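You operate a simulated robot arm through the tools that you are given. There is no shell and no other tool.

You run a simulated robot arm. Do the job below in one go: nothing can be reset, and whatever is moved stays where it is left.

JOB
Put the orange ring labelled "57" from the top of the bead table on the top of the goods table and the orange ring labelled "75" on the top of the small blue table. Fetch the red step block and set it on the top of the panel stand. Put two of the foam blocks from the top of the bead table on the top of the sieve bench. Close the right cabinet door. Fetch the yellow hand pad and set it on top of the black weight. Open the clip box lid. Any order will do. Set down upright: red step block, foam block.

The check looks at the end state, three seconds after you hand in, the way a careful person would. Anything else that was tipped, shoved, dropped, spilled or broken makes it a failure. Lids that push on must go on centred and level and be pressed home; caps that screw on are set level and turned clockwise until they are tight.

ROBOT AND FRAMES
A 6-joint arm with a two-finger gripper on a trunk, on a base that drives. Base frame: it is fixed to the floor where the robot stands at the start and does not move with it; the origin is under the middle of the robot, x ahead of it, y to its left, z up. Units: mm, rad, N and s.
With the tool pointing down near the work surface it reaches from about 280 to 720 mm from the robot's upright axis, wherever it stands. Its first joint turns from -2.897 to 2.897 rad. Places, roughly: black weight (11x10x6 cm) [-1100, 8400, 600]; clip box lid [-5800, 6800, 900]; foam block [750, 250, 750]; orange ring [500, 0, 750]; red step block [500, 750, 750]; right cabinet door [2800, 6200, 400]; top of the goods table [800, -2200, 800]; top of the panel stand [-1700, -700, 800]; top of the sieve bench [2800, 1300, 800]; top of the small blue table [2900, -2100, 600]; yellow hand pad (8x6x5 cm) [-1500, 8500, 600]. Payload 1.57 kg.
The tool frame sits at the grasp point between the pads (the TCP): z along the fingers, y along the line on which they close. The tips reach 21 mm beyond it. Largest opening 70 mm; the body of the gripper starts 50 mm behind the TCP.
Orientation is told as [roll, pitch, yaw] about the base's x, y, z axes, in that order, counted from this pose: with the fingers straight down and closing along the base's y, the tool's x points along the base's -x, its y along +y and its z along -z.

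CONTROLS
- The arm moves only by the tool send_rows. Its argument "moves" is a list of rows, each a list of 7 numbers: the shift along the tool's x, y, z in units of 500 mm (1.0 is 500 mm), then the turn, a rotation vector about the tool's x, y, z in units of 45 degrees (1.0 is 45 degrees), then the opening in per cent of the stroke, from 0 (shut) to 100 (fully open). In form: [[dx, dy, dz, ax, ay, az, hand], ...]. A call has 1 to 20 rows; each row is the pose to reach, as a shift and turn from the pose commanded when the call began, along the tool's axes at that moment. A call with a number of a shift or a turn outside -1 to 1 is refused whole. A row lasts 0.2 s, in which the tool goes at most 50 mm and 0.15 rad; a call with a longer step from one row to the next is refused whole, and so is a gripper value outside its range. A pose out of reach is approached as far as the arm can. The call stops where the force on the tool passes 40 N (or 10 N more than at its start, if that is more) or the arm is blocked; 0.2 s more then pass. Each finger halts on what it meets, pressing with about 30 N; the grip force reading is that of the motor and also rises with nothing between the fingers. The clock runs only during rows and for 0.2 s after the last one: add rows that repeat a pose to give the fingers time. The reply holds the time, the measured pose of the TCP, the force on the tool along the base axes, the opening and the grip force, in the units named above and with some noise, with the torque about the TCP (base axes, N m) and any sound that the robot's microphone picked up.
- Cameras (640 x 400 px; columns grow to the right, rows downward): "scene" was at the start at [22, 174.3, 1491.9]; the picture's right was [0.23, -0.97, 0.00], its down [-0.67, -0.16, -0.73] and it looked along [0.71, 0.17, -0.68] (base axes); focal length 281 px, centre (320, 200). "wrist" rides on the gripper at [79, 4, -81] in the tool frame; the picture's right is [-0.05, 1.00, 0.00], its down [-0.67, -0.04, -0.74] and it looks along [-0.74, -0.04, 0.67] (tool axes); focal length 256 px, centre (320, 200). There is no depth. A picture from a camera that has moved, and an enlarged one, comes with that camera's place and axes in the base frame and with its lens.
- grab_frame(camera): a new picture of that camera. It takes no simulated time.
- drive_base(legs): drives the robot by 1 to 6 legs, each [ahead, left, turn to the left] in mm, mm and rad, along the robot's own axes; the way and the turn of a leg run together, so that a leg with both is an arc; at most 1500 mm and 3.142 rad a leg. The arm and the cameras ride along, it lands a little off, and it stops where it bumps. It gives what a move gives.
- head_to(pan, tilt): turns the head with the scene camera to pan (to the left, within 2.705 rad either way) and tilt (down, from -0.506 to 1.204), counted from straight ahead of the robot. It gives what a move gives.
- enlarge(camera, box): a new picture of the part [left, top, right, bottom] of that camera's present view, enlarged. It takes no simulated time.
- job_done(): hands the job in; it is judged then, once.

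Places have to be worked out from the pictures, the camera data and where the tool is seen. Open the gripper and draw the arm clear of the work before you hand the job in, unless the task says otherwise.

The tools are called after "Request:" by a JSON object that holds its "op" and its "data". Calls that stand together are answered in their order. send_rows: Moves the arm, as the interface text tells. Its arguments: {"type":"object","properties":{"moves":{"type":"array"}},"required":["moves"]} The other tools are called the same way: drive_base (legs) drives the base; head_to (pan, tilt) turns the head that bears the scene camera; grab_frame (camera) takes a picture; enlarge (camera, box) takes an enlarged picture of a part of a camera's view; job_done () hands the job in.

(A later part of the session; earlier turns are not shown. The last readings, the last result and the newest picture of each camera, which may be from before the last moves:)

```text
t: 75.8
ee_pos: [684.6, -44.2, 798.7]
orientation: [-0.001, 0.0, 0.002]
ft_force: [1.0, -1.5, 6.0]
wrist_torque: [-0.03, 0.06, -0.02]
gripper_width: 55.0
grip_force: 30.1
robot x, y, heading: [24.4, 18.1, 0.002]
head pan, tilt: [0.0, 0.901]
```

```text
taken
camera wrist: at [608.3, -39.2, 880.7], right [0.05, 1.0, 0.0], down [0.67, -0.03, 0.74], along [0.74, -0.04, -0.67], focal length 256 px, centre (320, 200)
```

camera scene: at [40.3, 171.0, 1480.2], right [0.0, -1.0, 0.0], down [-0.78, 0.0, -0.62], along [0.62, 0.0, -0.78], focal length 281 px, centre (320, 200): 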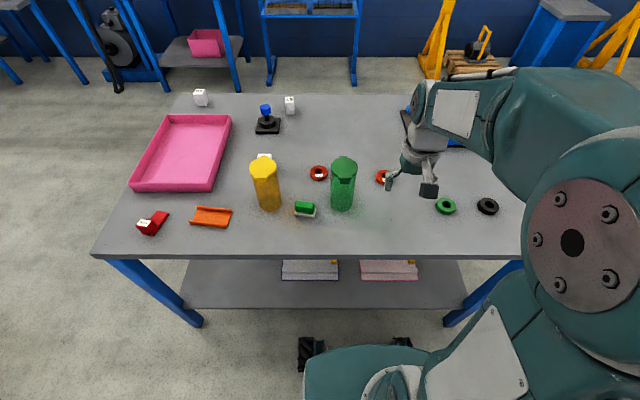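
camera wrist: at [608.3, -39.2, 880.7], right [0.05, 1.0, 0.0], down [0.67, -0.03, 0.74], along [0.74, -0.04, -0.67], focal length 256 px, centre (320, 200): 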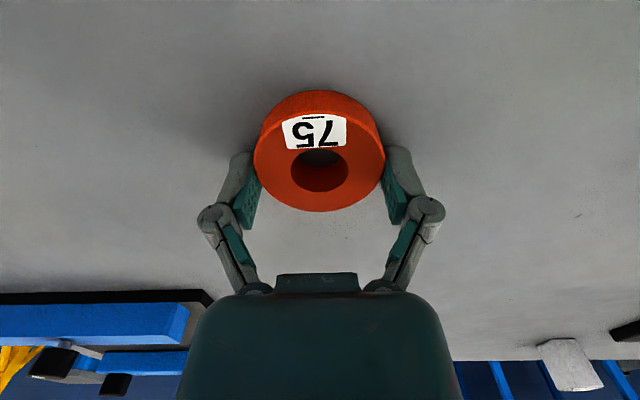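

Ring "75" is held (55 mm, 30 N). I lift it, tuck the arm, and drive round the table toward the gantry area.

Request:
{"op": "send_rows", "data": {"moves": [[0, 0, -0.04, 0, 0, 0, 55], [0, 0, -0.12, 0, 0, 0, 55], [0, 0, -0.21, 0, 0, 0, 55], [0, 0, -0.3, 0, 0, 0, 55], [0, 0, -0.39, 0, 0, 0, 55], [0, 0, -0.46, 0, 0, 0, 55], [0.09, 0, -0.46, 0, 0, 0, 55], [0.18, 0, -0.46, 0, 0, 0, 55], [0.27, 0, -0.46, 0, 0, 0, 55], [0.36, 0, -0.46, 0, 0, 0, 55], [0.45, 0, -0.46, 0, 0, 0, 55], [0.52, 0, -0.46, 0, 0, 0, 55], [0.52, 0, -0.46, 0, 0, 0, 55]]}}

Request:
{"op": "drive_base", "data": {"legs": [[-275, 0, 0], [0, -1040, 0], [1000, 0, 0], [1000, 0, 0]]}}

Request:
{"op": "head_to", "data": {"pan": -0.7, "tilt": 0.5}}

Request:
{"op": "grab_frame", "data": {"camera": "scene"}}

Request:
{"op": "grab_frame", "data": {"camera": "wrist"}}

```text
t: 78.5
ee_pos: [424.9, -42.2, 1029.8]
orientation: [0.001, 0.004, 0.003]
ft_force: [0.5, 0.6, -0.7]
wrist_torque: [0.0, -0.02, 0.0]
gripper_width: 55.0
grip_force: 30.3
robot x, y, heading: [23.1, 15.5, 0.002]
head pan, tilt: [0.0, 0.901]
```

```text
t: 95.1
ee_pos: [2164.0, -1097.5, 1031.2]
orientation: [-0.001, 0.0, 0.007]
ft_force: [0.1, 0.4, -1.1]
wrist_torque: [-0.01, -0.02, 0.02]
gripper_width: 55.1
grip_force: 29.9
robot x, y, heading: [1762.1, -1040.1, 0.001]
head pan, tilt: [0.0, 0.901]
```

```text
t: 96.2
ee_pos: [2163.5, -1097.2, 1031.4]
orientation: [-0.001, 0.001, 0.007]
ft_force: [-0.4, 0.2, -0.7]
wrist_torque: [-0.01, -0.01, 0.0]
gripper_width: 55.0
grip_force: 30.1
robot x, y, heading: [1763.2, -1041.8, 0.012]
head pan, tilt: [-0.7, 0.499]
```

```text
taken
camera scene: at [1772.1, -944.9, 1514.0], right [-0.64, -0.77, 0.0], down [-0.37, 0.31, -0.88], along [0.67, -0.56, -0.48], focal length 281 px, centre (320, 200)
```

scene: 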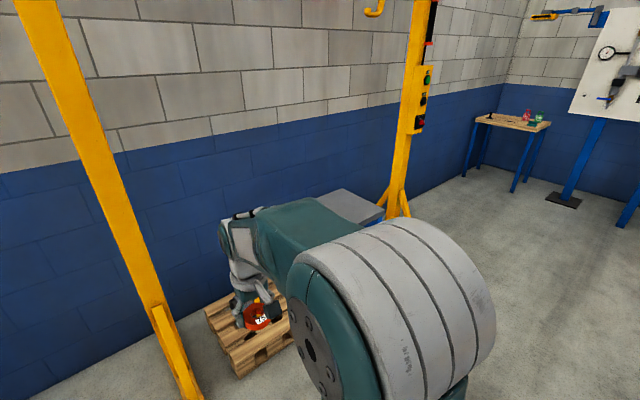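

```text
taken
camera wrist: at [2086.6, -1093.3, 1112.5], right [0.05, 1.0, 0.0], down [0.67, -0.03, 0.74], along [0.74, -0.04, -0.67], focal length 256 px, centre (320, 200)
```

wrist: 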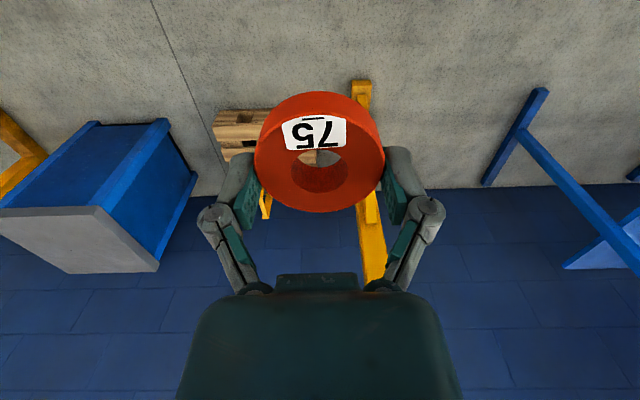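

Path to the right is free. I strafe right to line up with the blue table, then look.

Request:
{"op": "drive_base", "data": {"legs": [[0, -980, -0.01]]}}

Request:
{"op": "head_to", "data": {"pan": 0.1, "tilt": 0.6}}

Request:
{"op": "grab_frame", "data": {"camera": "scene"}}

Request:
{"op": "grab_frame", "data": {"camera": "wrist"}}

```text
t: 101.3
ee_pos: [2152.8, -2090.9, 1031.2]
orientation: [-0.002, 0.002, -0.024]
ft_force: [0.2, 0.8, 0.1]
wrist_torque: [-0.01, -0.01, -0.01]
gripper_width: 54.9
grip_force: 30.0
robot x, y, heading: [1750.8, -2025.4, -0.027]
head pan, tilt: [-0.7, 0.499]
```

```text
t: 102.4
ee_pos: [2151.9, -2092.7, 1030.9]
orientation: [0.0, 0.002, -0.026]
ft_force: [-0.3, 0.3, 0.1]
wrist_torque: [-0.03, -0.03, 0.02]
gripper_width: 55.4
grip_force: 30.6
robot x, y, heading: [1754.9, -2027.6, -0.025]
head pan, tilt: [0.099, 0.6]
```

```text
taken
camera scene: at [1785.2, -1860.3, 1504.9], right [0.07, -1.0, 0.0], down [-0.56, -0.04, -0.82], along [0.82, 0.06, -0.57], focal length 281 px, centre (320, 200)
```

scene: 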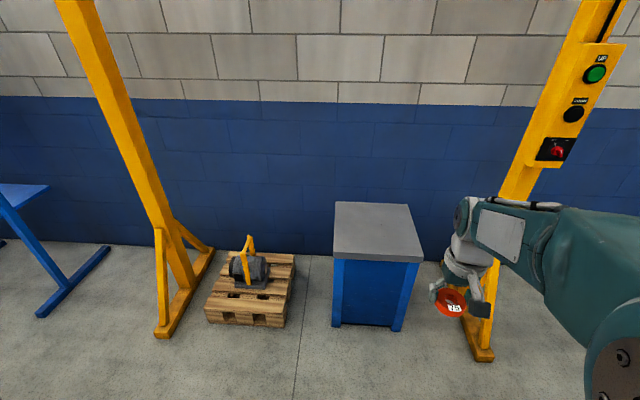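

```text
taken
camera wrist: at [2074.8, -2085.2, 1112.5], right [0.08, 1.0, 0.0], down [0.67, -0.05, 0.74], along [0.74, -0.06, -0.67], focal length 256 px, centre (320, 200)
```

wrist: 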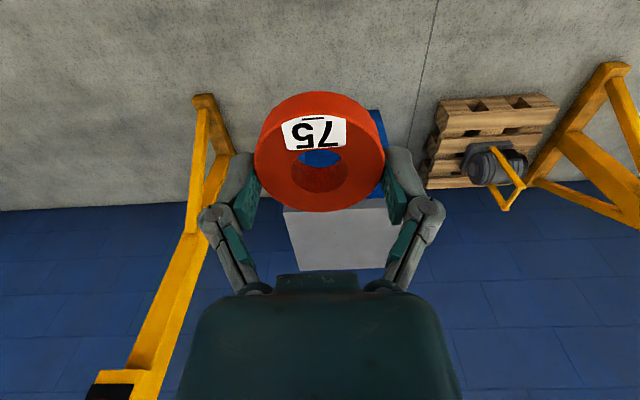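

The blue table's top spans about x 2640–3070, y −2236…−1850. I drive forward ~470 mm between the gantry legs, straightening the heading.

Request:
{"op": "drive_base", "data": {"legs": [[460, 0, 0.025]]}}

Request:
{"op": "head_to", "data": {"pan": 0.0, "tilt": 0.8}}

Request:
{"op": "grab_frame", "data": {"camera": "scene"}}

Request:
{"op": "grab_frame", "data": {"camera": "wrist"}}

```text
t: 105.2
ee_pos: [2609.7, -2088.9, 1030.9]
orientation: [-0.002, 0.003, -0.001]
ft_force: [0.3, -0.3, -0.4]
wrist_torque: [0.0, 0.02, 0.02]
gripper_width: 55.1
grip_force: 29.8
robot x, y, heading: [2211.4, -2026.7, 0.004]
head pan, tilt: [0.099, 0.6]
```

```text
t: 105.9
ee_pos: [2610.5, -2089.4, 1030.9]
orientation: [0.0, 0.003, -0.001]
ft_force: [-0.2, -0.2, -0.8]
wrist_torque: [-0.01, -0.02, -0.03]
gripper_width: 55.0
grip_force: 30.4
robot x, y, heading: [2209.0, -2030.7, -0.004]
head pan, tilt: [0.0, 0.799]
```

```text
taken
camera scene: at [2230.4, -1874.4, 1488.1], right [0.0, -1.0, 0.0], down [-0.72, 0.0, -0.7], along [0.7, 0.0, -0.72], focal length 281 px, centre (320, 200)
```

scene: 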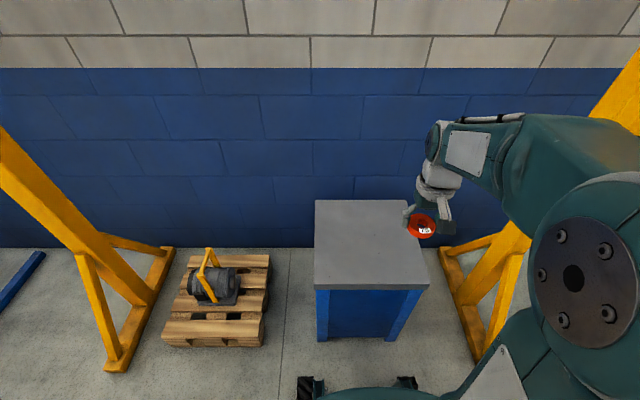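

```text
taken
camera wrist: at [2532.9, -2083.2, 1112.5], right [0.05, 1.0, 0.0], down [0.67, -0.03, 0.74], along [0.74, -0.04, -0.67], focal length 256 px, centre (320, 200)
```

wrist: 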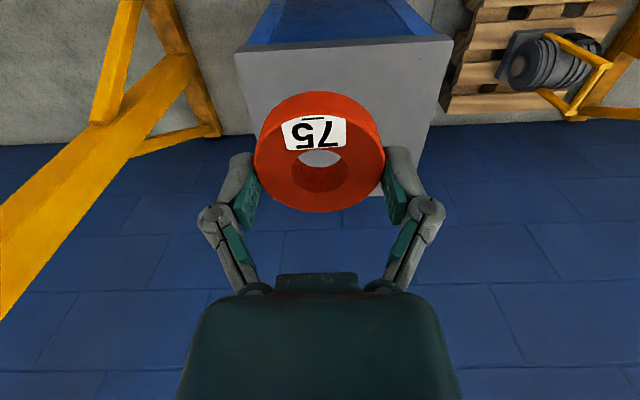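

The table top seems nearer z≈540 with its near edge at x≈2700. I advance 70 mm more, then bring the ring above [2800,-2075] and lower in stages.

Request:
{"op": "drive_base", "data": {"legs": [[70, 0, 0]]}}

Request:
{"op": "send_rows", "data": {"moves": [[-0.08, 0.01, 0, 0, 0, 0, 55], [-0.16, 0.02, 0, 0, 0, 0, 55], [-0.24, 0.03, 0, 0, 0, 0, 55], [-0.24, 0.03, 0.09, 0, 0, 0, 55], [-0.24, 0.03, 0.18, 0, 0, 0, 55], [-0.24, 0.03, 0.27, 0, 0, 0, 55], [-0.24, 0.03, 0.36, 0, 0, 0, 55], [-0.24, 0.03, 0.45, 0, 0, 0, 55], [-0.24, 0.03, 0.54, 0, 0, 0, 55], [-0.24, 0.03, 0.54, 0, 0, 0, 55]]}}

Request:
{"op": "grab_frame", "data": {"camera": "scene"}}

Request:
{"op": "grab_frame", "data": {"camera": "wrist"}}

```text
t: 106.9
ee_pos: [2680.8, -2087.2, 1030.7]
orientation: [-0.001, 0.004, 0.001]
ft_force: [0.3, -0.6, -0.8]
wrist_torque: [-0.02, 0.02, 0.04]
gripper_width: 55.1
grip_force: 29.5
robot x, y, heading: [2281.0, -2029.4, -0.002]
head pan, tilt: [0.0, 0.799]
```

```text
t: 109.1
ee_pos: [2801.3, -2072.9, 758.8]
orientation: [-0.003, 0.001, -0.001]
ft_force: [1.2, -0.6, -0.2]
wrist_torque: [0.03, 0.01, 0.0]
gripper_width: 55.0
grip_force: 30.0
robot x, y, heading: [2281.2, -2027.4, 0.0]
head pan, tilt: [0.0, 0.799]
```

```text
taken
camera scene: at [2302.5, -1874.5, 1488.1], right [0.0, -1.0, 0.0], down [-0.72, 0.0, -0.7], along [0.7, 0.0, -0.72], focal length 281 px, centre (320, 200)
```

scene: 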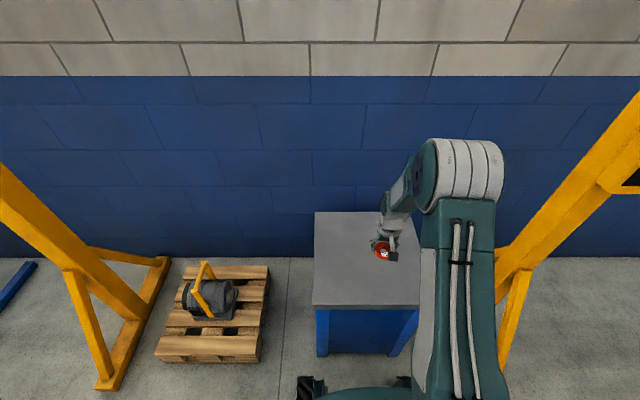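

```text
taken
camera wrist: at [2723.7, -2067.9, 841.1], right [0.05, 1.0, 0.0], down [0.67, -0.03, 0.74], along [0.74, -0.04, -0.67], focal length 256 px, centre (320, 200)
```

wrist: 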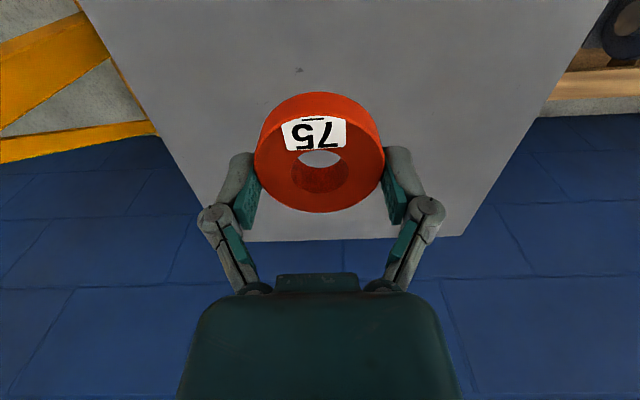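

Triangulating the far edge gives z≈595–600 for the blue table top. I lower to ~640 and then step finely until contact.

Request:
{"op": "send_rows", "data": {"moves": [[0, 0, 0.09, 0, 0, 0, 55], [0, 0, 0.18, 0, 0, 0, 55], [0, 0, 0.22, 0, 0, 0, 55], [0, 0, 0.235, 0, 0, 0, 55], [0, 0, 0.241, 0, 0, 0, 55], [0, 0, 0.247, 0, 0, 0, 55], [0, 0, 0.253, 0, 0, 0, 55], [0, 0, 0.259, 0, 0, 0, 55], [0, 0, 0.259, 0, 0, 0, 55]]}}

Request:
{"op": "grab_frame", "data": {"camera": "wrist"}}

```text
t: 111.1
ee_pos: [2800.7, -2074.2, 632.0]
orientation: [-0.002, 0.004, 0.0]
ft_force: [0.9, -0.7, -0.9]
wrist_torque: [-0.04, 0.0, -0.02]
gripper_width: 54.8
grip_force: 29.0
robot x, y, heading: [2280.7, -2029.5, -0.0]
head pan, tilt: [0.0, 0.799]
```

```text
taken
camera wrist: at [2722.7, -2069.3, 713.5], right [0.05, 1.0, 0.0], down [0.67, -0.03, 0.74], along [0.74, -0.04, -0.67], focal length 256 px, centre (320, 200)
```

wrist: 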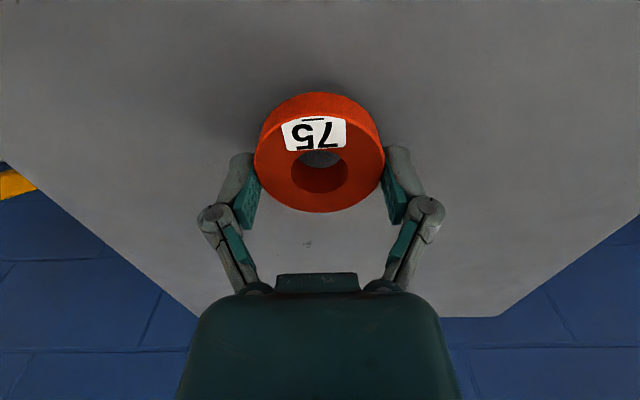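

The shadow under the ring is close; I go on lowering in ~1.5 mm steps.

Request:
{"op": "send_rows", "data": {"moves": [[0, 0, 0.004, 0, 0, 0, 55], [0, 0, 0.008, 0, 0, 0, 55], [0, 0, 0.012, 0, 0, 0, 55], [0, 0, 0.015, 0, 0, 0, 55], [0, 0, 0.018, 0, 0, 0, 55], [0, 0, 0.021, 0, 0, 0, 55], [0, 0, 0.021, 0, 0, 0, 55]]}}

```text
t: 112.7
ee_pos: [2800.3, -2073.9, 620.1]
orientation: [-0.001, 0.001, -0.001]
ft_force: [-0.3, -0.1, -0.5]
wrist_torque: [0.03, 0.0, 0.02]
gripper_width: 55.1
grip_force: 30.2
robot x, y, heading: [2279.9, -2029.0, -0.002]
head pan, tilt: [0.0, 0.799]
```

Still free at 620; I continue by 1 mm steps.

Request:
{"op": "send_rows", "data": {"moves": [[0, 0, 0.002, 0, 0, 0, 55], [0, 0, 0.004, 0, 0, 0, 55], [0, 0, 0.006, 0, 0, 0, 55], [0, 0, 0.008, 0, 0, 0, 55], [0, 0, 0.008, 0, 0, 0, 55]]}}

```text
t: 113.9
ee_pos: [2801.7, -2073.5, 616.1]
orientation: [-0.002, -0.001, 0.001]
ft_force: [2.2, 0.0, 17.1]
wrist_torque: [0.04, 0.02, -0.01]
gripper_width: 55.3
grip_force: 30.0
robot x, y, heading: [2278.3, -2029.8, -0.001]
head pan, tilt: [0.0, 0.799]
```

Contact with 17 N up-force: the ring is on the table. I ease 1 mm, release, and rise.

Request:
{"op": "send_rows", "data": {"moves": [[0, 0, -0.002, 0, 0, 0, 55], [0, 0, -0.002, 0, 0, 0, 80], [0, 0, -0.002, 0, 0, 0, 100], [0, 0, -0.002, 0, 0, 0, 100], [0, 0, -0.02, 0, 0, 0, 100], [0, 0, -0.08, 0, 0, 0, 100], [0, 0, -0.17, 0, 0, 0, 100], [0, 0, -0.26, 0, 0, 0, 100], [0, 0, -0.35, 0, 0, 0, 100], [0, 0, -0.44, 0, 0, 0, 100], [0, 0, -0.53, 0, 0, 0, 100], [0, 0, -0.62, 0, 0, 0, 100], [0, 0, -0.71, 0, 0, 0, 100], [0, 0, -0.8, 0, 0, 0, 100]]}}

Request:
{"op": "grab_frame", "data": {"camera": "scene"}}

Request:
{"op": "grab_frame", "data": {"camera": "wrist"}}

```text
t: 116.9
ee_pos: [2800.8, -2070.3, 1014.3]
orientation: [-0.001, 0.003, 0.0]
ft_force: [0.8, -0.2, 0.2]
wrist_torque: [0.0, 0.05, 0.02]
gripper_width: 70.3
grip_force: 0.1
robot x, y, heading: [2279.0, -2029.5, 0.001]
head pan, tilt: [0.0, 0.799]
```

```text
taken
camera scene: at [2302.0, -1874.3, 1488.1], right [0.0, -1.0, 0.0], down [-0.72, 0.0, -0.7], along [0.7, 0.0, -0.72], focal length 281 px, centre (320, 200)
```

scene: 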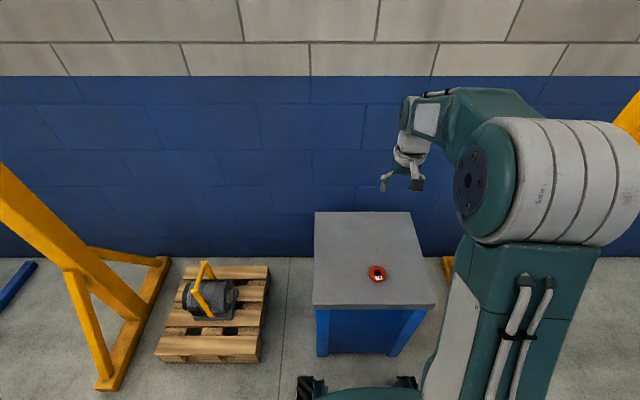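

```text
taken
camera wrist: at [2723.6, -2066.1, 1095.2], right [0.05, 1.0, 0.0], down [0.67, -0.03, 0.74], along [0.74, -0.04, -0.67], focal length 256 px, centre (320, 200)
```

wrist: 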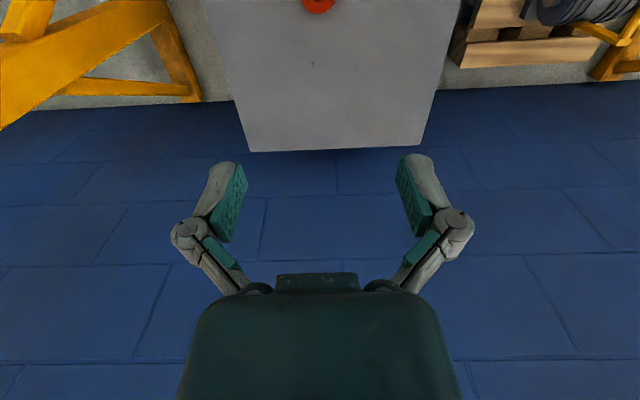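

Ring "75" lies flat on the blue table. Now the foam blocks: I tuck the arm, back out and drive to the far side of the bead table, turning to face it.

Request:
{"op": "send_rows", "data": {"moves": [[0.09, 0, 0, 0, 0, 0, 100], [0.18, 0, 0, 0, 0, 0, 100], [0.24, 0, -0.06, 0, 0, 0, 100], [0.24, 0, -0.06, 0, 0, 0, 100]]}}

Request:
{"op": "drive_base", "data": {"legs": [[-530, 0, 0], [0, 1250, 0], [0, 1250, 0], [0, 0, 3.1416]]}}

Request:
{"op": "head_to", "data": {"pan": 0.0, "tilt": 0.85}}

Request:
{"op": "grab_frame", "data": {"camera": "scene"}}

Request:
{"op": "grab_frame", "data": {"camera": "wrist"}}

```text
t: 117.9
ee_pos: [2680.3, -2070.6, 1044.2]
orientation: [-0.002, 0.003, 0.001]
ft_force: [1.1, 0.2, 0.9]
wrist_torque: [0.0, 0.02, 0.04]
gripper_width: 70.2
grip_force: 0.1
robot x, y, heading: [2280.8, -2030.1, -0.001]
head pan, tilt: [0.0, 0.799]
```

```text
refused: 3.1416 is not a number from -3.14159 to 3.14159
```

```text
t: 118.6
ee_pos: [2678.7, -2068.9, 1044.4]
orientation: [-0.001, 0.005, 0.001]
ft_force: [0.4, 0.5, 0.7]
wrist_torque: [-0.01, -0.02, 0.0]
gripper_width: 69.8
grip_force: 0.0
robot x, y, heading: [2283.4, -2031.7, -0.001]
head pan, tilt: [0.0, 0.85]
```

```text
taken
camera scene: at [2298.9, -1874.3, 1484.1], right [0.0, -1.0, 0.0], down [-0.75, 0.0, -0.66], along [0.66, 0.0, -0.75], focal length 281 px, centre (320, 200)
```

scene: 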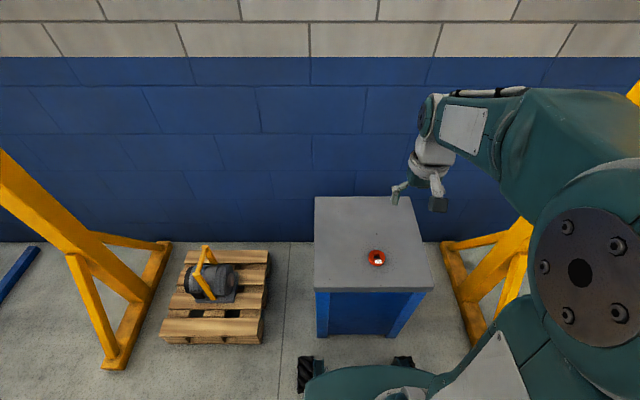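

```text
taken
camera wrist: at [2603.3, -2065.3, 1126.4], right [0.05, 1.0, 0.0], down [0.67, -0.03, 0.74], along [0.74, -0.04, -0.67], focal length 256 px, centre (320, 200)
```

wrist: 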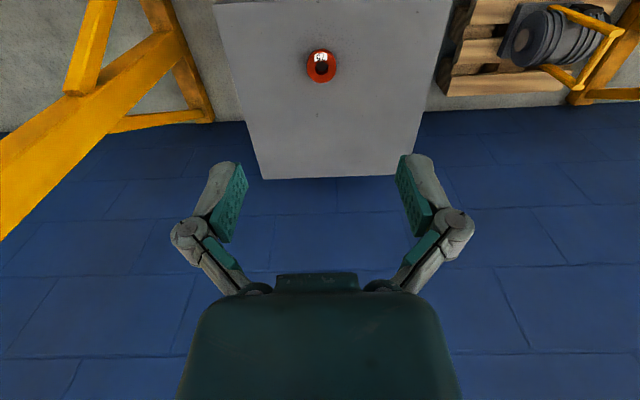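

The turn value was just over the limit; I resend with 3.141.

Request:
{"op": "drive_base", "data": {"legs": [[-530, 0, 0], [0, 1250, 0], [0, 1250, 0], [0, 0, 3.141]]}}

Request:
{"op": "grab_frame", "data": {"camera": "scene"}}

Request:
{"op": "grab_frame", "data": {"camera": "wrist"}}

```text
t: 140.7
ee_pos: [1321.4, 487.9, 1044.2]
orientation: [-0.002, 0.003, 3.141]
ft_force: [-0.1, -0.4, 0.2]
wrist_torque: [-0.03, 0.0, 0.01]
gripper_width: 70.0
grip_force: 0.1
robot x, y, heading: [1721.9, 448.1, 3.142]
head pan, tilt: [0.0, 0.85]
```

```text
taken
camera scene: at [1703.2, 290.7, 1484.1], right [0.0, 1.0, 0.0], down [0.75, 0.0, -0.66], along [-0.66, 0.0, -0.75], focal length 281 px, centre (320, 200)
```

scene: 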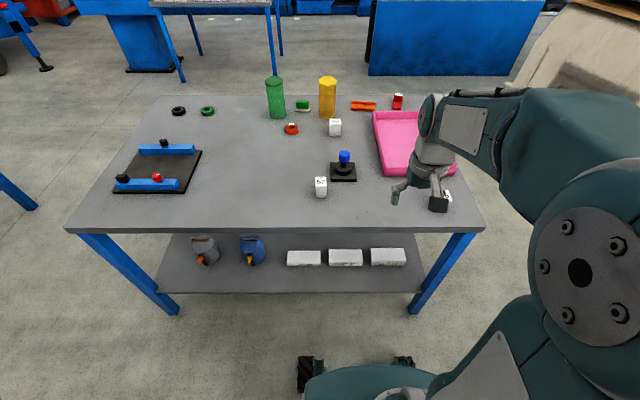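

```text
taken
camera wrist: at [1402.6, 483.2, 1126.4], right [-0.06, -1.0, 0.0], down [-0.67, 0.04, 0.74], along [-0.74, 0.04, -0.67], focal length 256 px, centre (320, 200)
```

wrist: 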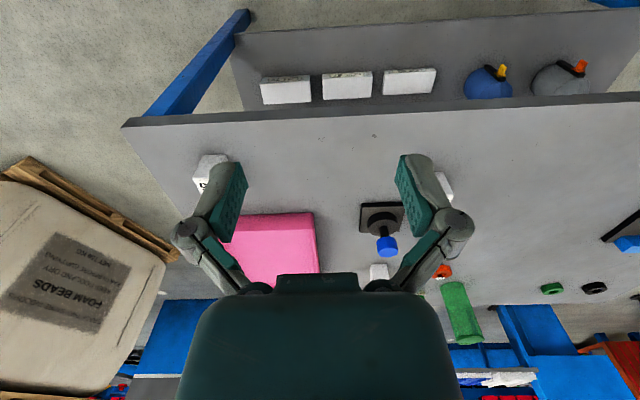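

All three foam blocks are visible from here. I zoom in to see the yaw of the blocks at about [1045,294] and [1085,705].

Request:
{"op": "enlarge", "data": {"camera": "scene", "box": [270, 110, 390, 210]}}

Request:
{"op": "enlarge", "data": {"camera": "scene", "box": [370, 90, 490, 240]}}

Request:
{"op": "enlarge", "data": {"camera": "wrist", "box": [170, 130, 490, 300]}}

```text
4.00 times, centred on (330, 160) of scene
camera zoom: at [1703.2, 290.7, 1484.1], right [0.0, 1.0, 0.0], down [0.75, 0.0, -0.66], along [-0.66, 0.0, -0.75], focal length 1125 px, centre (280, 360)
```

zoom: 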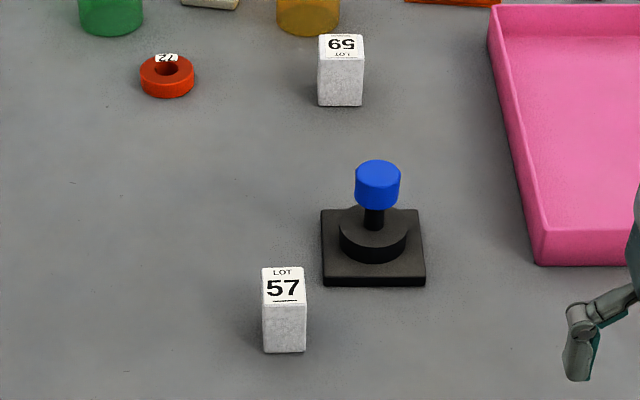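

```text
2.67 times, centred on (430, 165) of scene
camera zoom: at [1703.2, 290.7, 1484.1], right [0.0, 1.0, 0.0], down [0.75, 0.0, -0.66], along [-0.66, 0.0, -0.75], focal length 750 px, centre (27, 293)
```

zoom: 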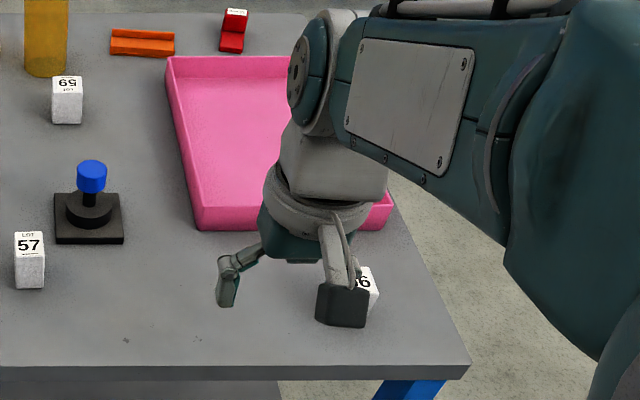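

```text
2.00 times, centred on (330, 215) of wrist
camera zoom: at [1402.6, 483.2, 1126.4], right [-0.06, -1.0, 0.0], down [-0.67, 0.04, 0.74], along [-0.74, 0.04, -0.67], focal length 512 px, centre (300, 170)
```

zoom: 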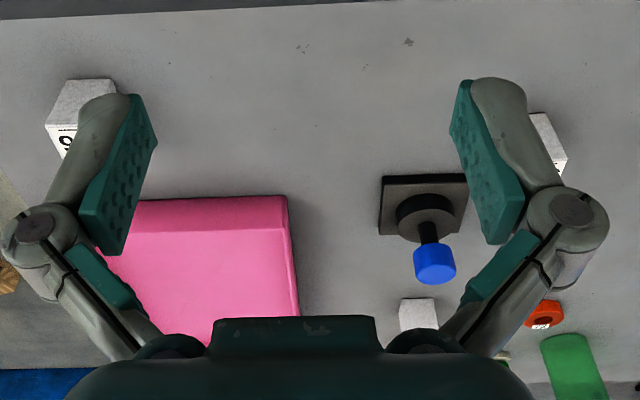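

Block "57" is about 34 wide (y), 45 deep (x) and 56 tall at [1044,294], square to the table. I drive 85 mm closer and bring the open gripper above it.

Request:
{"op": "drive_base", "data": {"legs": [[85, 0, 0]]}}

```text
t: 141.8
ee_pos: [1235.9, 486.4, 1045.6]
orientation: [-0.001, 0.003, 3.138]
ft_force: [-0.3, 0.6, -0.3]
wrist_torque: [-0.02, 0.02, 0.01]
gripper_width: 70.1
grip_force: 0.0
robot x, y, heading: [1636.3, 445.8, 3.14]
head pan, tilt: [0.0, 0.85]
```

I move the tool over block "57" at height 900 and look with the wrist camera.

Request:
{"op": "send_rows", "data": {"moves": [[-0.064, 0.064, 0, 0, 0, 0, 100], [-0.128, 0.128, 0, 0, 0, 0, 100], [-0.192, 0.192, 0, 0, 0, 0, 100], [-0.256, 0.256, 0, 0, 0, 0, 100], [-0.32, 0.32, 0, 0, 0, 0, 100], [-0.384, 0.384, 0, 0, 0, 0, 100], [-0.384, 0.384, 0.09, 0, 0, 0, 100], [-0.384, 0.384, 0.18, 0, 0, 0, 100], [-0.384, 0.384, 0.27, 0, 0, 0, 100], [-0.384, 0.384, 0.29, 0, 0, 0, 100], [-0.384, 0.384, 0.29, 0, 0, 0, 100]]}}

Request:
{"op": "grab_frame", "data": {"camera": "wrist"}}

Request:
{"op": "grab_frame", "data": {"camera": "scene"}}

```text
t: 144.2
ee_pos: [1043.7, 297.5, 899.2]
orientation: [-0.002, 0.003, 3.141]
ft_force: [-0.3, 0.1, -0.4]
wrist_torque: [0.0, -0.03, 0.03]
gripper_width: 70.1
grip_force: 0.1
robot x, y, heading: [1637.1, 442.8, 3.136]
head pan, tilt: [0.0, 0.85]
```

```text
taken
camera wrist: at [1124.7, 292.9, 980.3], right [-0.06, -1.0, 0.0], down [-0.67, 0.04, 0.74], along [-0.74, 0.04, -0.67], focal length 256 px, centre (320, 200)
```

wrist: 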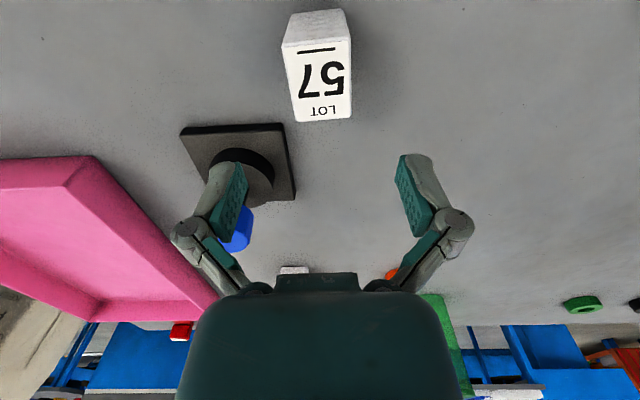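

```text
taken
camera scene: at [1616.3, 289.9, 1483.9], right [0.0, 1.0, 0.0], down [0.75, 0.0, -0.66], along [-0.66, 0.0, -0.75], focal length 281 px, centre (320, 200)
```

scene: 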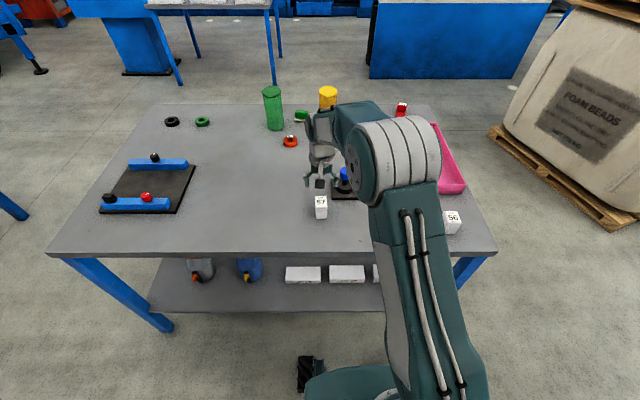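

The block is centred laterally and its centre is near x≈1056. I shift 12 mm back, lower to z≈806 with the fingers straddling it, then check.

Request:
{"op": "send_rows", "data": {"moves": [[0.024, 0, 0.0, 0, 0, 0, 100], [0.024, 0, 0.06, 0, 0, 0, 100], [0.024, 0, 0.11, 0, 0, 0, 100], [0.024, 0, 0.15, 0, 0, 0, 100], [0.024, 0, 0.186, 0, 0, 0, 100], [0.024, 0, 0.186, 0, 0, 0, 100]]}}

Request:
{"op": "grab_frame", "data": {"camera": "wrist"}}

```text
t: 145.6
ee_pos: [1056.5, 295.8, 805.3]
orientation: [-0.001, 0.003, 3.138]
ft_force: [-0.5, -0.3, 0.5]
wrist_torque: [0.0, 0.03, -0.02]
gripper_width: 70.1
grip_force: 0.1
robot x, y, heading: [1633.2, 445.5, 3.14]
head pan, tilt: [0.0, 0.85]
```

```text
taken
camera wrist: at [1137.3, 291.4, 887.5], right [-0.06, -1.0, 0.0], down [-0.67, 0.04, 0.74], along [-0.74, 0.04, -0.67], focal length 256 px, centre (320, 200)
```

wrist: 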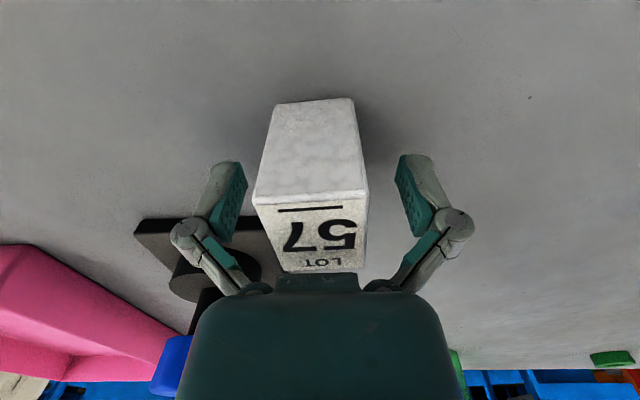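

Fingers straddle the block; its centre matches the TCP. I close on it and lift.

Request:
{"op": "send_rows", "data": {"moves": [[0, 0, 0, 0, 0, 0, 60], [0, 0, 0, 0, 0, 0, 35], [0, 0, 0, 0, 0, 0, 35], [0, 0, 0, 0, 0, 0, 35], [0, 0, 0, 0, 0, 0, 35]]}}

Request:
{"op": "grab_frame", "data": {"camera": "wrist"}}

```text
t: 146.8
ee_pos: [1056.1, 294.8, 807.2]
orientation: [-0.001, 0.001, 3.138]
ft_force: [-0.1, 0.0, 4.8]
wrist_torque: [0.04, -0.01, -0.02]
gripper_width: 34.1
grip_force: 30.6
robot x, y, heading: [1636.6, 447.5, 3.137]
head pan, tilt: [0.0, 0.85]
```

```text
taken
camera wrist: at [1137.1, 291.4, 888.0], right [-0.06, -1.0, 0.0], down [-0.67, 0.04, 0.74], along [-0.74, 0.04, -0.67], focal length 256 px, centre (320, 200)
```

wrist: 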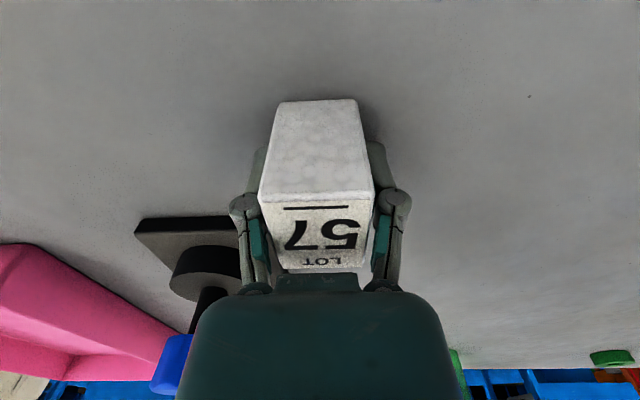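

Block "57" is held (34 mm). I lift it and draw it in, then turn to face the sieve bench.

Request:
{"op": "send_rows", "data": {"moves": [[0, 0, -0.03, 0, 0, 0, 35], [0, 0, -0.1, 0, 0, 0, 35], [0, 0, -0.19, 0, 0, 0, 35], [0, 0, -0.28, 0, 0, 0, 35], [0, 0, -0.37, 0, 0, 0, 35], [0, 0, -0.46, 0, 0, 0, 35], [0.08, -0.04, -0.46, 0, 0, 0, 35], [0.16, -0.08, -0.46, 0, 0, 0, 35], [0.24, -0.12, -0.46, 0, 0, 0, 35], [0.32, -0.16, -0.46, 0, 0, 0, 35], [0.36, -0.2, -0.46, 0, 0, 0, 35], [0.36, -0.2, -0.46, 0, 0, 0, 35]]}}

Request:
{"op": "drive_base", "data": {"legs": [[-150, 0, 0], [0, 0, -3.14], [0, 800, 0]]}}

Request:
{"op": "head_to", "data": {"pan": 0.0, "tilt": 0.6}}

Request:
{"op": "grab_frame", "data": {"camera": "scene"}}

Request:
{"op": "grab_frame", "data": {"camera": "wrist"}}

```text
t: 149.4
ee_pos: [1236.7, 398.0, 1037.4]
orientation: [-0.003, 0.005, 3.137]
ft_force: [-0.5, -0.5, 0.0]
wrist_torque: [-0.04, 0.02, 0.02]
gripper_width: 34.1
grip_force: 30.3
robot x, y, heading: [1635.9, 445.7, 3.144]
head pan, tilt: [0.0, 0.85]
```

```text
t: 162.2
ee_pos: [2217.2, 1304.6, 1038.0]
orientation: [0.0, 0.004, -0.031]
ft_force: [-0.1, 0.6, -1.2]
wrist_torque: [-0.01, 0.01, 0.01]
gripper_width: 33.9
grip_force: 30.2
robot x, y, heading: [1816.5, 1267.3, -0.037]
head pan, tilt: [0.0, 0.85]
```

```text
t: 163.0
ee_pos: [2218.2, 1304.9, 1037.4]
orientation: [-0.003, 0.003, -0.031]
ft_force: [0.3, 0.3, 0.2]
wrist_torque: [-0.02, 0.02, -0.01]
gripper_width: 33.9
grip_force: 30.1
robot x, y, heading: [1812.6, 1266.6, -0.032]
head pan, tilt: [0.0, 0.6]
```

```text
taken
camera scene: at [1850.2, 1421.5, 1504.9], right [-0.03, -1.0, 0.0], down [-0.57, 0.02, -0.82], along [0.82, -0.03, -0.57], focal length 281 px, centre (320, 200)
```

scene: 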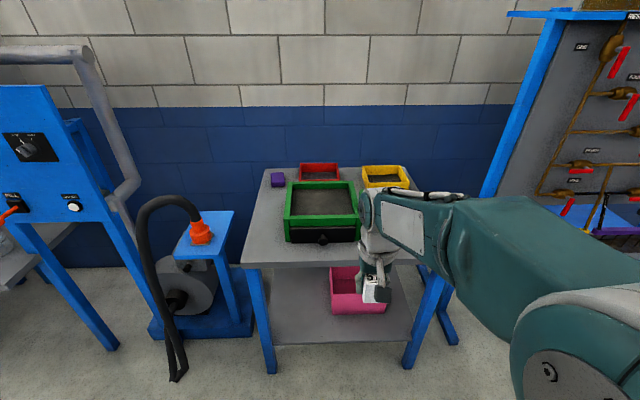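

```text
taken
camera wrist: at [2140.4, 1312.6, 1118.9], right [0.08, 1.0, 0.0], down [0.67, -0.06, 0.74], along [0.74, -0.06, -0.67], focal length 256 px, centre (320, 200)
```

wrist: 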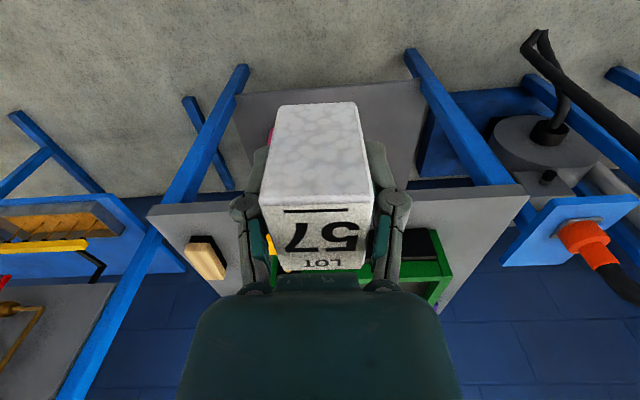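

The bench front edge is at x≈2493, y≈947–1657; the green sieve box occupies y≈1256–1513 from x≈2600. The left-front area near [2570,1580] is free, so I drive closer.

Request:
{"op": "drive_base", "data": {"legs": [[230, 70, 0.032]]}}

Request:
{"op": "head_to", "data": {"pan": 0.0, "tilt": 0.8}}

Request:
{"op": "grab_frame", "data": {"camera": "scene"}}

Request:
{"op": "grab_frame", "data": {"camera": "wrist"}}

```text
t: 164.8
ee_pos: [2446.7, 1382.3, 1037.5]
orientation: [-0.001, 0.004, 0.004]
ft_force: [-1.2, 1.0, -1.0]
wrist_torque: [-0.01, 0.01, 0.02]
gripper_width: 34.3
grip_force: 30.0
robot x, y, heading: [2045.9, 1334.0, 0.006]
head pan, tilt: [0.0, 0.6]
```

```text
t: 165.5
ee_pos: [2444.9, 1384.2, 1036.2]
orientation: [-0.002, 0.003, 0.003]
ft_force: [0.5, 0.2, -0.4]
wrist_torque: [0.01, -0.02, 0.01]
gripper_width: 34.0
grip_force: 29.7
robot x, y, heading: [2041.5, 1331.9, 0.007]
head pan, tilt: [0.0, 0.799]
```

```text
taken
camera scene: at [2066.6, 1487.3, 1488.1], right [0.0, -1.0, 0.0], down [-0.72, 0.0, -0.7], along [0.7, 0.0, -0.72], focal length 281 px, centre (320, 200)
```

scene: 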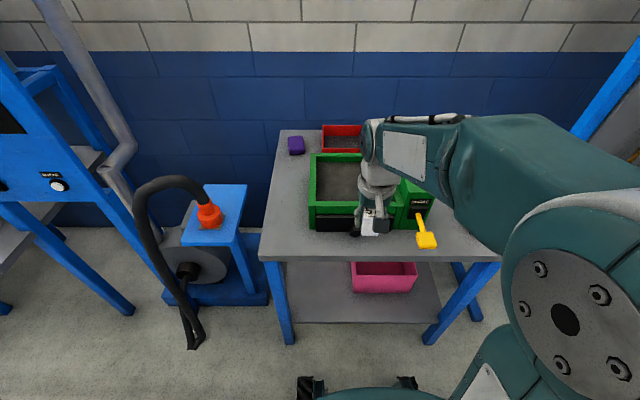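

```text
taken
camera wrist: at [2368.1, 1388.7, 1118.9], right [0.05, 1.0, 0.0], down [0.67, -0.03, 0.74], along [0.74, -0.04, -0.67], focal length 256 px, centre (320, 200)
```

wrist: 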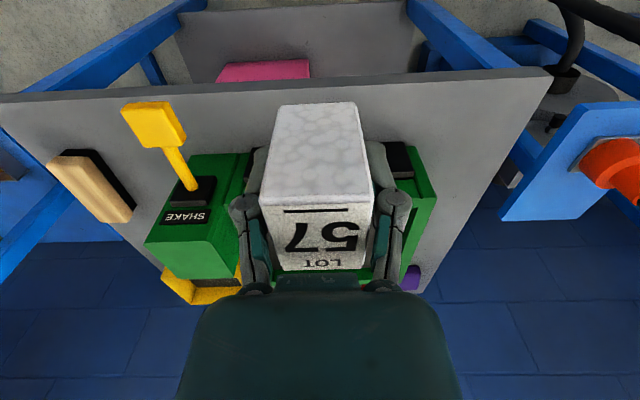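

The machine has a yellow shake handle at about [2530,1190] that I must avoid, so I use the left-front corner. I move the block above [2565,1590] and lower to 900.

Request:
{"op": "send_rows", "data": {"moves": [[-0.04, 0.08, 0, 0, 0, 0, 35], [-0.08, 0.16, 0, 0, 0, 0, 35], [-0.12, 0.24, 0, 0, 0, 0, 35], [-0.16, 0.32, 0, 0, 0, 0, 35], [-0.2, 0.39, 0, 0, 0, 0, 35], [-0.24, 0.412, 0, 0, 0, 0, 35], [-0.24, 0.412, 0.09, 0, 0, 0, 35], [-0.24, 0.412, 0.18, 0, 0, 0, 35], [-0.24, 0.412, 0.27, 0, 0, 0, 35], [-0.24, 0.412, 0.27, 0, 0, 0, 35]]}}

Request:
{"op": "grab_frame", "data": {"camera": "scene"}}

Request:
{"op": "grab_frame", "data": {"camera": "wrist"}}

```text
t: 167.7
ee_pos: [2563.3, 1591.8, 902.1]
orientation: [-0.001, 0.001, 0.003]
ft_force: [-0.5, 0.3, -0.4]
wrist_torque: [-0.01, -0.02, 0.01]
gripper_width: 34.3
grip_force: 30.3
robot x, y, heading: [2044.7, 1331.0, 0.002]
head pan, tilt: [0.0, 0.799]
```

```text
taken
camera scene: at [2067.5, 1489.5, 1487.9], right [0.0, -1.0, 0.0], down [-0.72, 0.0, -0.7], along [0.7, 0.0, -0.72], focal length 281 px, centre (320, 200)
```

scene: 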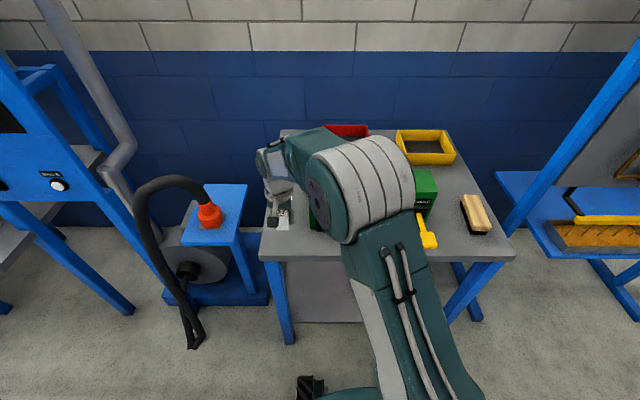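

```text
taken
camera wrist: at [2486.6, 1596.0, 983.8], right [0.05, 1.0, 0.0], down [0.67, -0.03, 0.74], along [0.74, -0.04, -0.67], focal length 256 px, centre (320, 200)
```

wrist: 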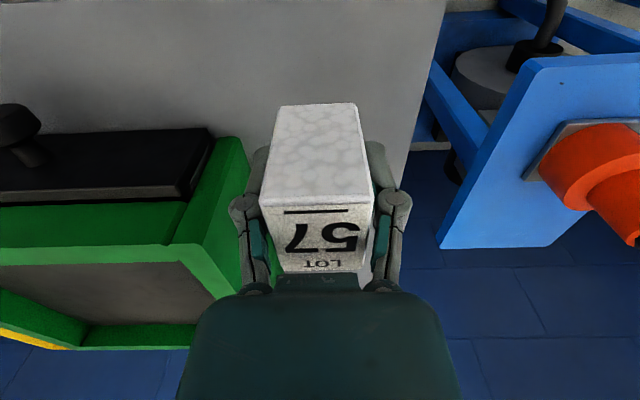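

The spot is free on all sides. I lower to ~842 and then in 2 mm steps until touch.

Request:
{"op": "send_rows", "data": {"moves": [[0, 0, 0.08, 0, 0, 0, 35], [0, 0, 0.115, 0, 0, 0, 35], [0, 0, 0.12, 0, 0, 0, 35], [0, 0, 0.124, 0, 0, 0, 35], [0, 0, 0.128, 0, 0, 0, 35], [0, 0, 0.132, 0, 0, 0, 35], [0, 0, 0.136, 0, 0, 0, 35], [0, 0, 0.14, 0, 0, 0, 35], [0, 0, 0.14, 0, 0, 0, 35]]}}

Request:
{"op": "grab_frame", "data": {"camera": "wrist"}}

```text
t: 169.7
ee_pos: [2564.2, 1589.8, 831.2]
orientation: [-0.001, 0.004, 0.005]
ft_force: [0.2, -0.7, -0.6]
wrist_torque: [0.04, -0.01, -0.04]
gripper_width: 34.0
grip_force: 29.6
robot x, y, heading: [2045.3, 1331.7, 0.006]
head pan, tilt: [0.0, 0.799]
```

```text
taken
camera wrist: at [2486.9, 1595.3, 913.1], right [0.05, 1.0, 0.0], down [0.67, -0.03, 0.74], along [0.74, -0.04, -0.67], focal length 256 px, centre (320, 200)
```

wrist: 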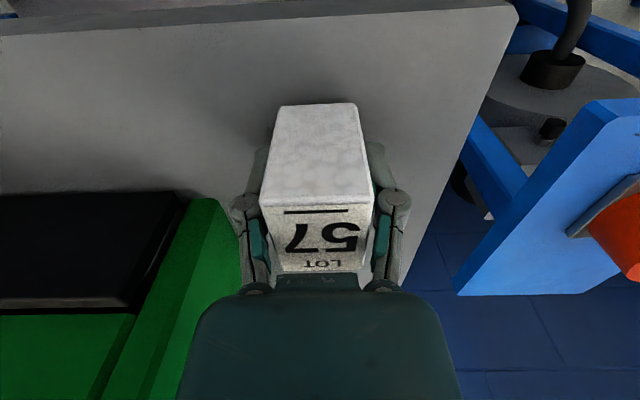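

The block's foot is just above its shadow. I continue in 1 mm steps.

Request:
{"op": "send_rows", "data": {"moves": [[0, 0, 0.003, 0, 0, 0, 35], [0, 0, 0.005, 0, 0, 0, 35], [0, 0, 0.007, 0, 0, 0, 35], [0, 0, 0.009, 0, 0, 0, 35], [0, 0, 0.009, 0, 0, 0, 35]]}}

```text
t: 170.9
ee_pos: [2563.9, 1589.9, 826.4]
orientation: [-0.002, 0.003, 0.003]
ft_force: [-0.2, -0.2, -1.1]
wrist_torque: [-0.03, 0.01, -0.02]
gripper_width: 34.0
grip_force: 29.9
robot x, y, heading: [2046.0, 1335.7, 0.006]
head pan, tilt: [0.0, 0.799]
```

Request:
{"op": "send_rows", "data": {"moves": [[0, 0, 0.002, 0, 0, 0, 35], [0, 0, 0.004, 0, 0, 0, 35], [0, 0, 0.006, 0, 0, 0, 35], [0, 0, 0.008, 0, 0, 0, 35], [0, 0, 0.008, 0, 0, 0, 35]]}}

```text
t: 172.1
ee_pos: [2564.7, 1590.9, 823.8]
orientation: [-0.001, -0.001, 0.002]
ft_force: [2.3, -1.2, 20.8]
wrist_torque: [-0.05, -0.09, 0.01]
gripper_width: 34.1
grip_force: 30.2
robot x, y, heading: [2044.8, 1334.4, -0.001]
head pan, tilt: [0.0, 0.799]
```

Contact reads 20.8 N at TCP z≈823.8, so the block stands on the bench. I ease off 1 mm, open, and rise.

Request:
{"op": "send_rows", "data": {"moves": [[0, 0, -0.003, 0, 0, 0, 35], [0, 0, -0.003, 0, 0, 0, 60], [0, 0, -0.003, 0, 0, 0, 85], [0, 0, -0.003, 0, 0, 0, 85], [0, 0, -0.03, 0, 0, 0, 85], [0, 0, -0.1, 0, 0, 0, 85], [0, 0, -0.19, 0, 0, 0, 85], [0, 0, -0.28, 0, 0, 0, 85], [0, 0, -0.37, 0, 0, 0, 85], [0, 0, -0.44, 0, 0, 0, 85]]}}

Request:
{"op": "grab_frame", "data": {"camera": "scene"}}

Request:
{"op": "grab_frame", "data": {"camera": "wrist"}}

```text
t: 174.3
ee_pos: [2565.1, 1592.2, 1042.8]
orientation: [0.0, 0.005, 0.004]
ft_force: [-0.3, 0.0, -0.8]
wrist_torque: [0.04, 0.04, 0.02]
gripper_width: 59.6
grip_force: 0.0
robot x, y, heading: [2044.8, 1329.4, 0.004]
head pan, tilt: [0.0, 0.799]
```

```text
taken
camera scene: at [2067.3, 1489.1, 1487.9], right [0.0, -1.0, 0.0], down [-0.72, 0.0, -0.7], along [0.7, 0.0, -0.72], focal length 281 px, centre (320, 200)
```

scene: 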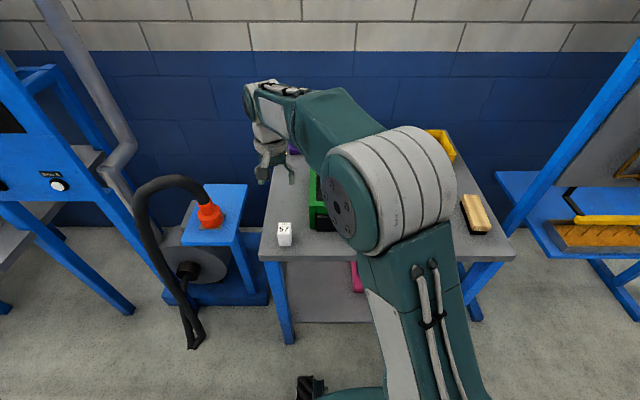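

```text
taken
camera wrist: at [2487.9, 1597.5, 1124.3], right [0.05, 1.0, 0.0], down [0.67, -0.03, 0.74], along [0.74, -0.04, -0.67], focal length 256 px, centre (320, 200)
```

wrist: 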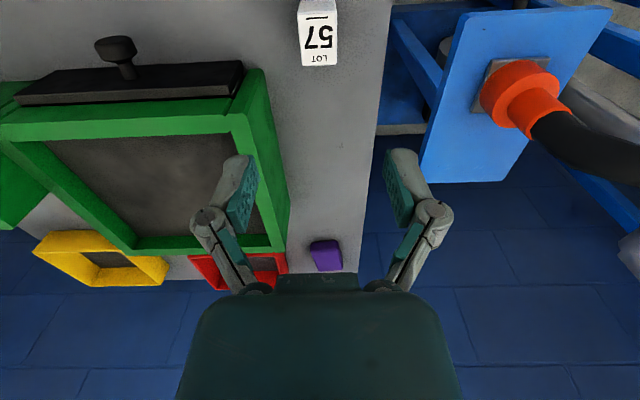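

Block "57" stands upright on the bench. I tuck the arm and return to the bead table for block "56".

Request:
{"op": "send_rows", "data": {"moves": [[0.06, -0.07, 0, 0, 0, 0, 100], [0.12, -0.14, 0, 0, 0, 0, 100], [0.18, -0.21, 0, 0, 0, 0, 100], [0.22, -0.28, 0, 0, 0, 0, 100], [0.24, -0.35, 0, 0, 0, 0, 100], [0.24, -0.42, 0, 0, 0, 0, 100], [0.24, -0.42, 0, 0, 0, 0, 100]]}}

Request:
{"op": "drive_base", "data": {"legs": [[-230, 0, 0], [0, -720, 0], [0, 0, 3.138]]}}

Request:
{"op": "head_to", "data": {"pan": 0.0, "tilt": 0.85}}

Request:
{"op": "grab_frame", "data": {"camera": "scene"}}

Request:
{"op": "grab_frame", "data": {"camera": "wrist"}}

```text
t: 175.9
ee_pos: [2446.4, 1381.6, 1044.3]
orientation: [-0.001, 0.004, 0.004]
ft_force: [0.3, 0.3, -1.0]
wrist_torque: [-0.02, 0.01, -0.01]
gripper_width: 70.0
grip_force: 0.0
robot x, y, heading: [2044.7, 1334.6, 0.007]
head pan, tilt: [0.0, 0.799]
```

```text
t: 188.3
ee_pos: [1411.7, 589.0, 1044.8]
orientation: [-0.004, 0.002, 3.052]
ft_force: [0.1, -0.5, -0.3]
wrist_torque: [0.01, -0.02, 0.02]
gripper_width: 69.9
grip_force: 0.1
robot x, y, heading: [1819.9, 600.4, 3.051]
head pan, tilt: [0.0, 0.799]
```

```text
t: 189.0
ee_pos: [1411.3, 588.1, 1043.7]
orientation: [-0.001, 0.002, 3.053]
ft_force: [0.4, 0.3, -0.1]
wrist_torque: [0.01, -0.02, 0.02]
gripper_width: 70.2
grip_force: 0.1
robot x, y, heading: [1814.0, 599.8, 3.05]
head pan, tilt: [0.0, 0.85]
```

```text
taken
camera scene: at [1782.1, 447.9, 1484.0], right [0.09, 1.0, 0.0], down [0.75, -0.07, -0.66], along [-0.66, 0.06, -0.75], focal length 281 px, centre (320, 200)
```

scene: 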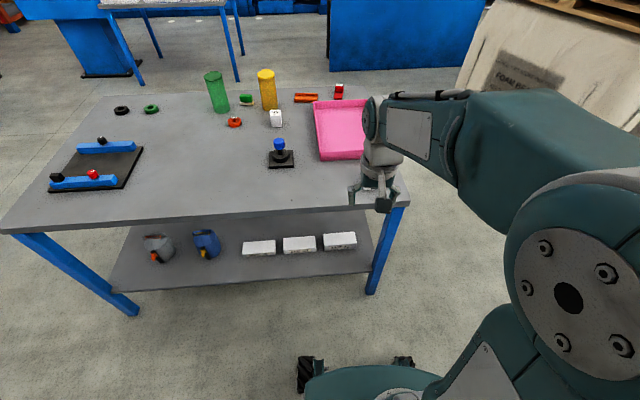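

```text
taken
camera wrist: at [1492.0, 577.8, 1125.7], right [-0.14, -0.99, 0.0], down [-0.66, 0.09, 0.74], along [-0.74, 0.11, -0.67], focal length 256 px, centre (320, 200)
```

wrist: 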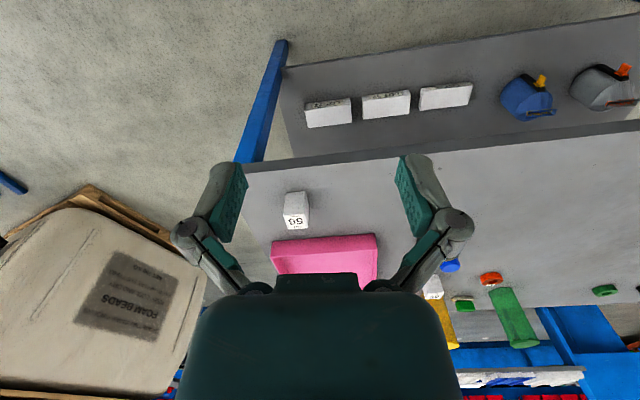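

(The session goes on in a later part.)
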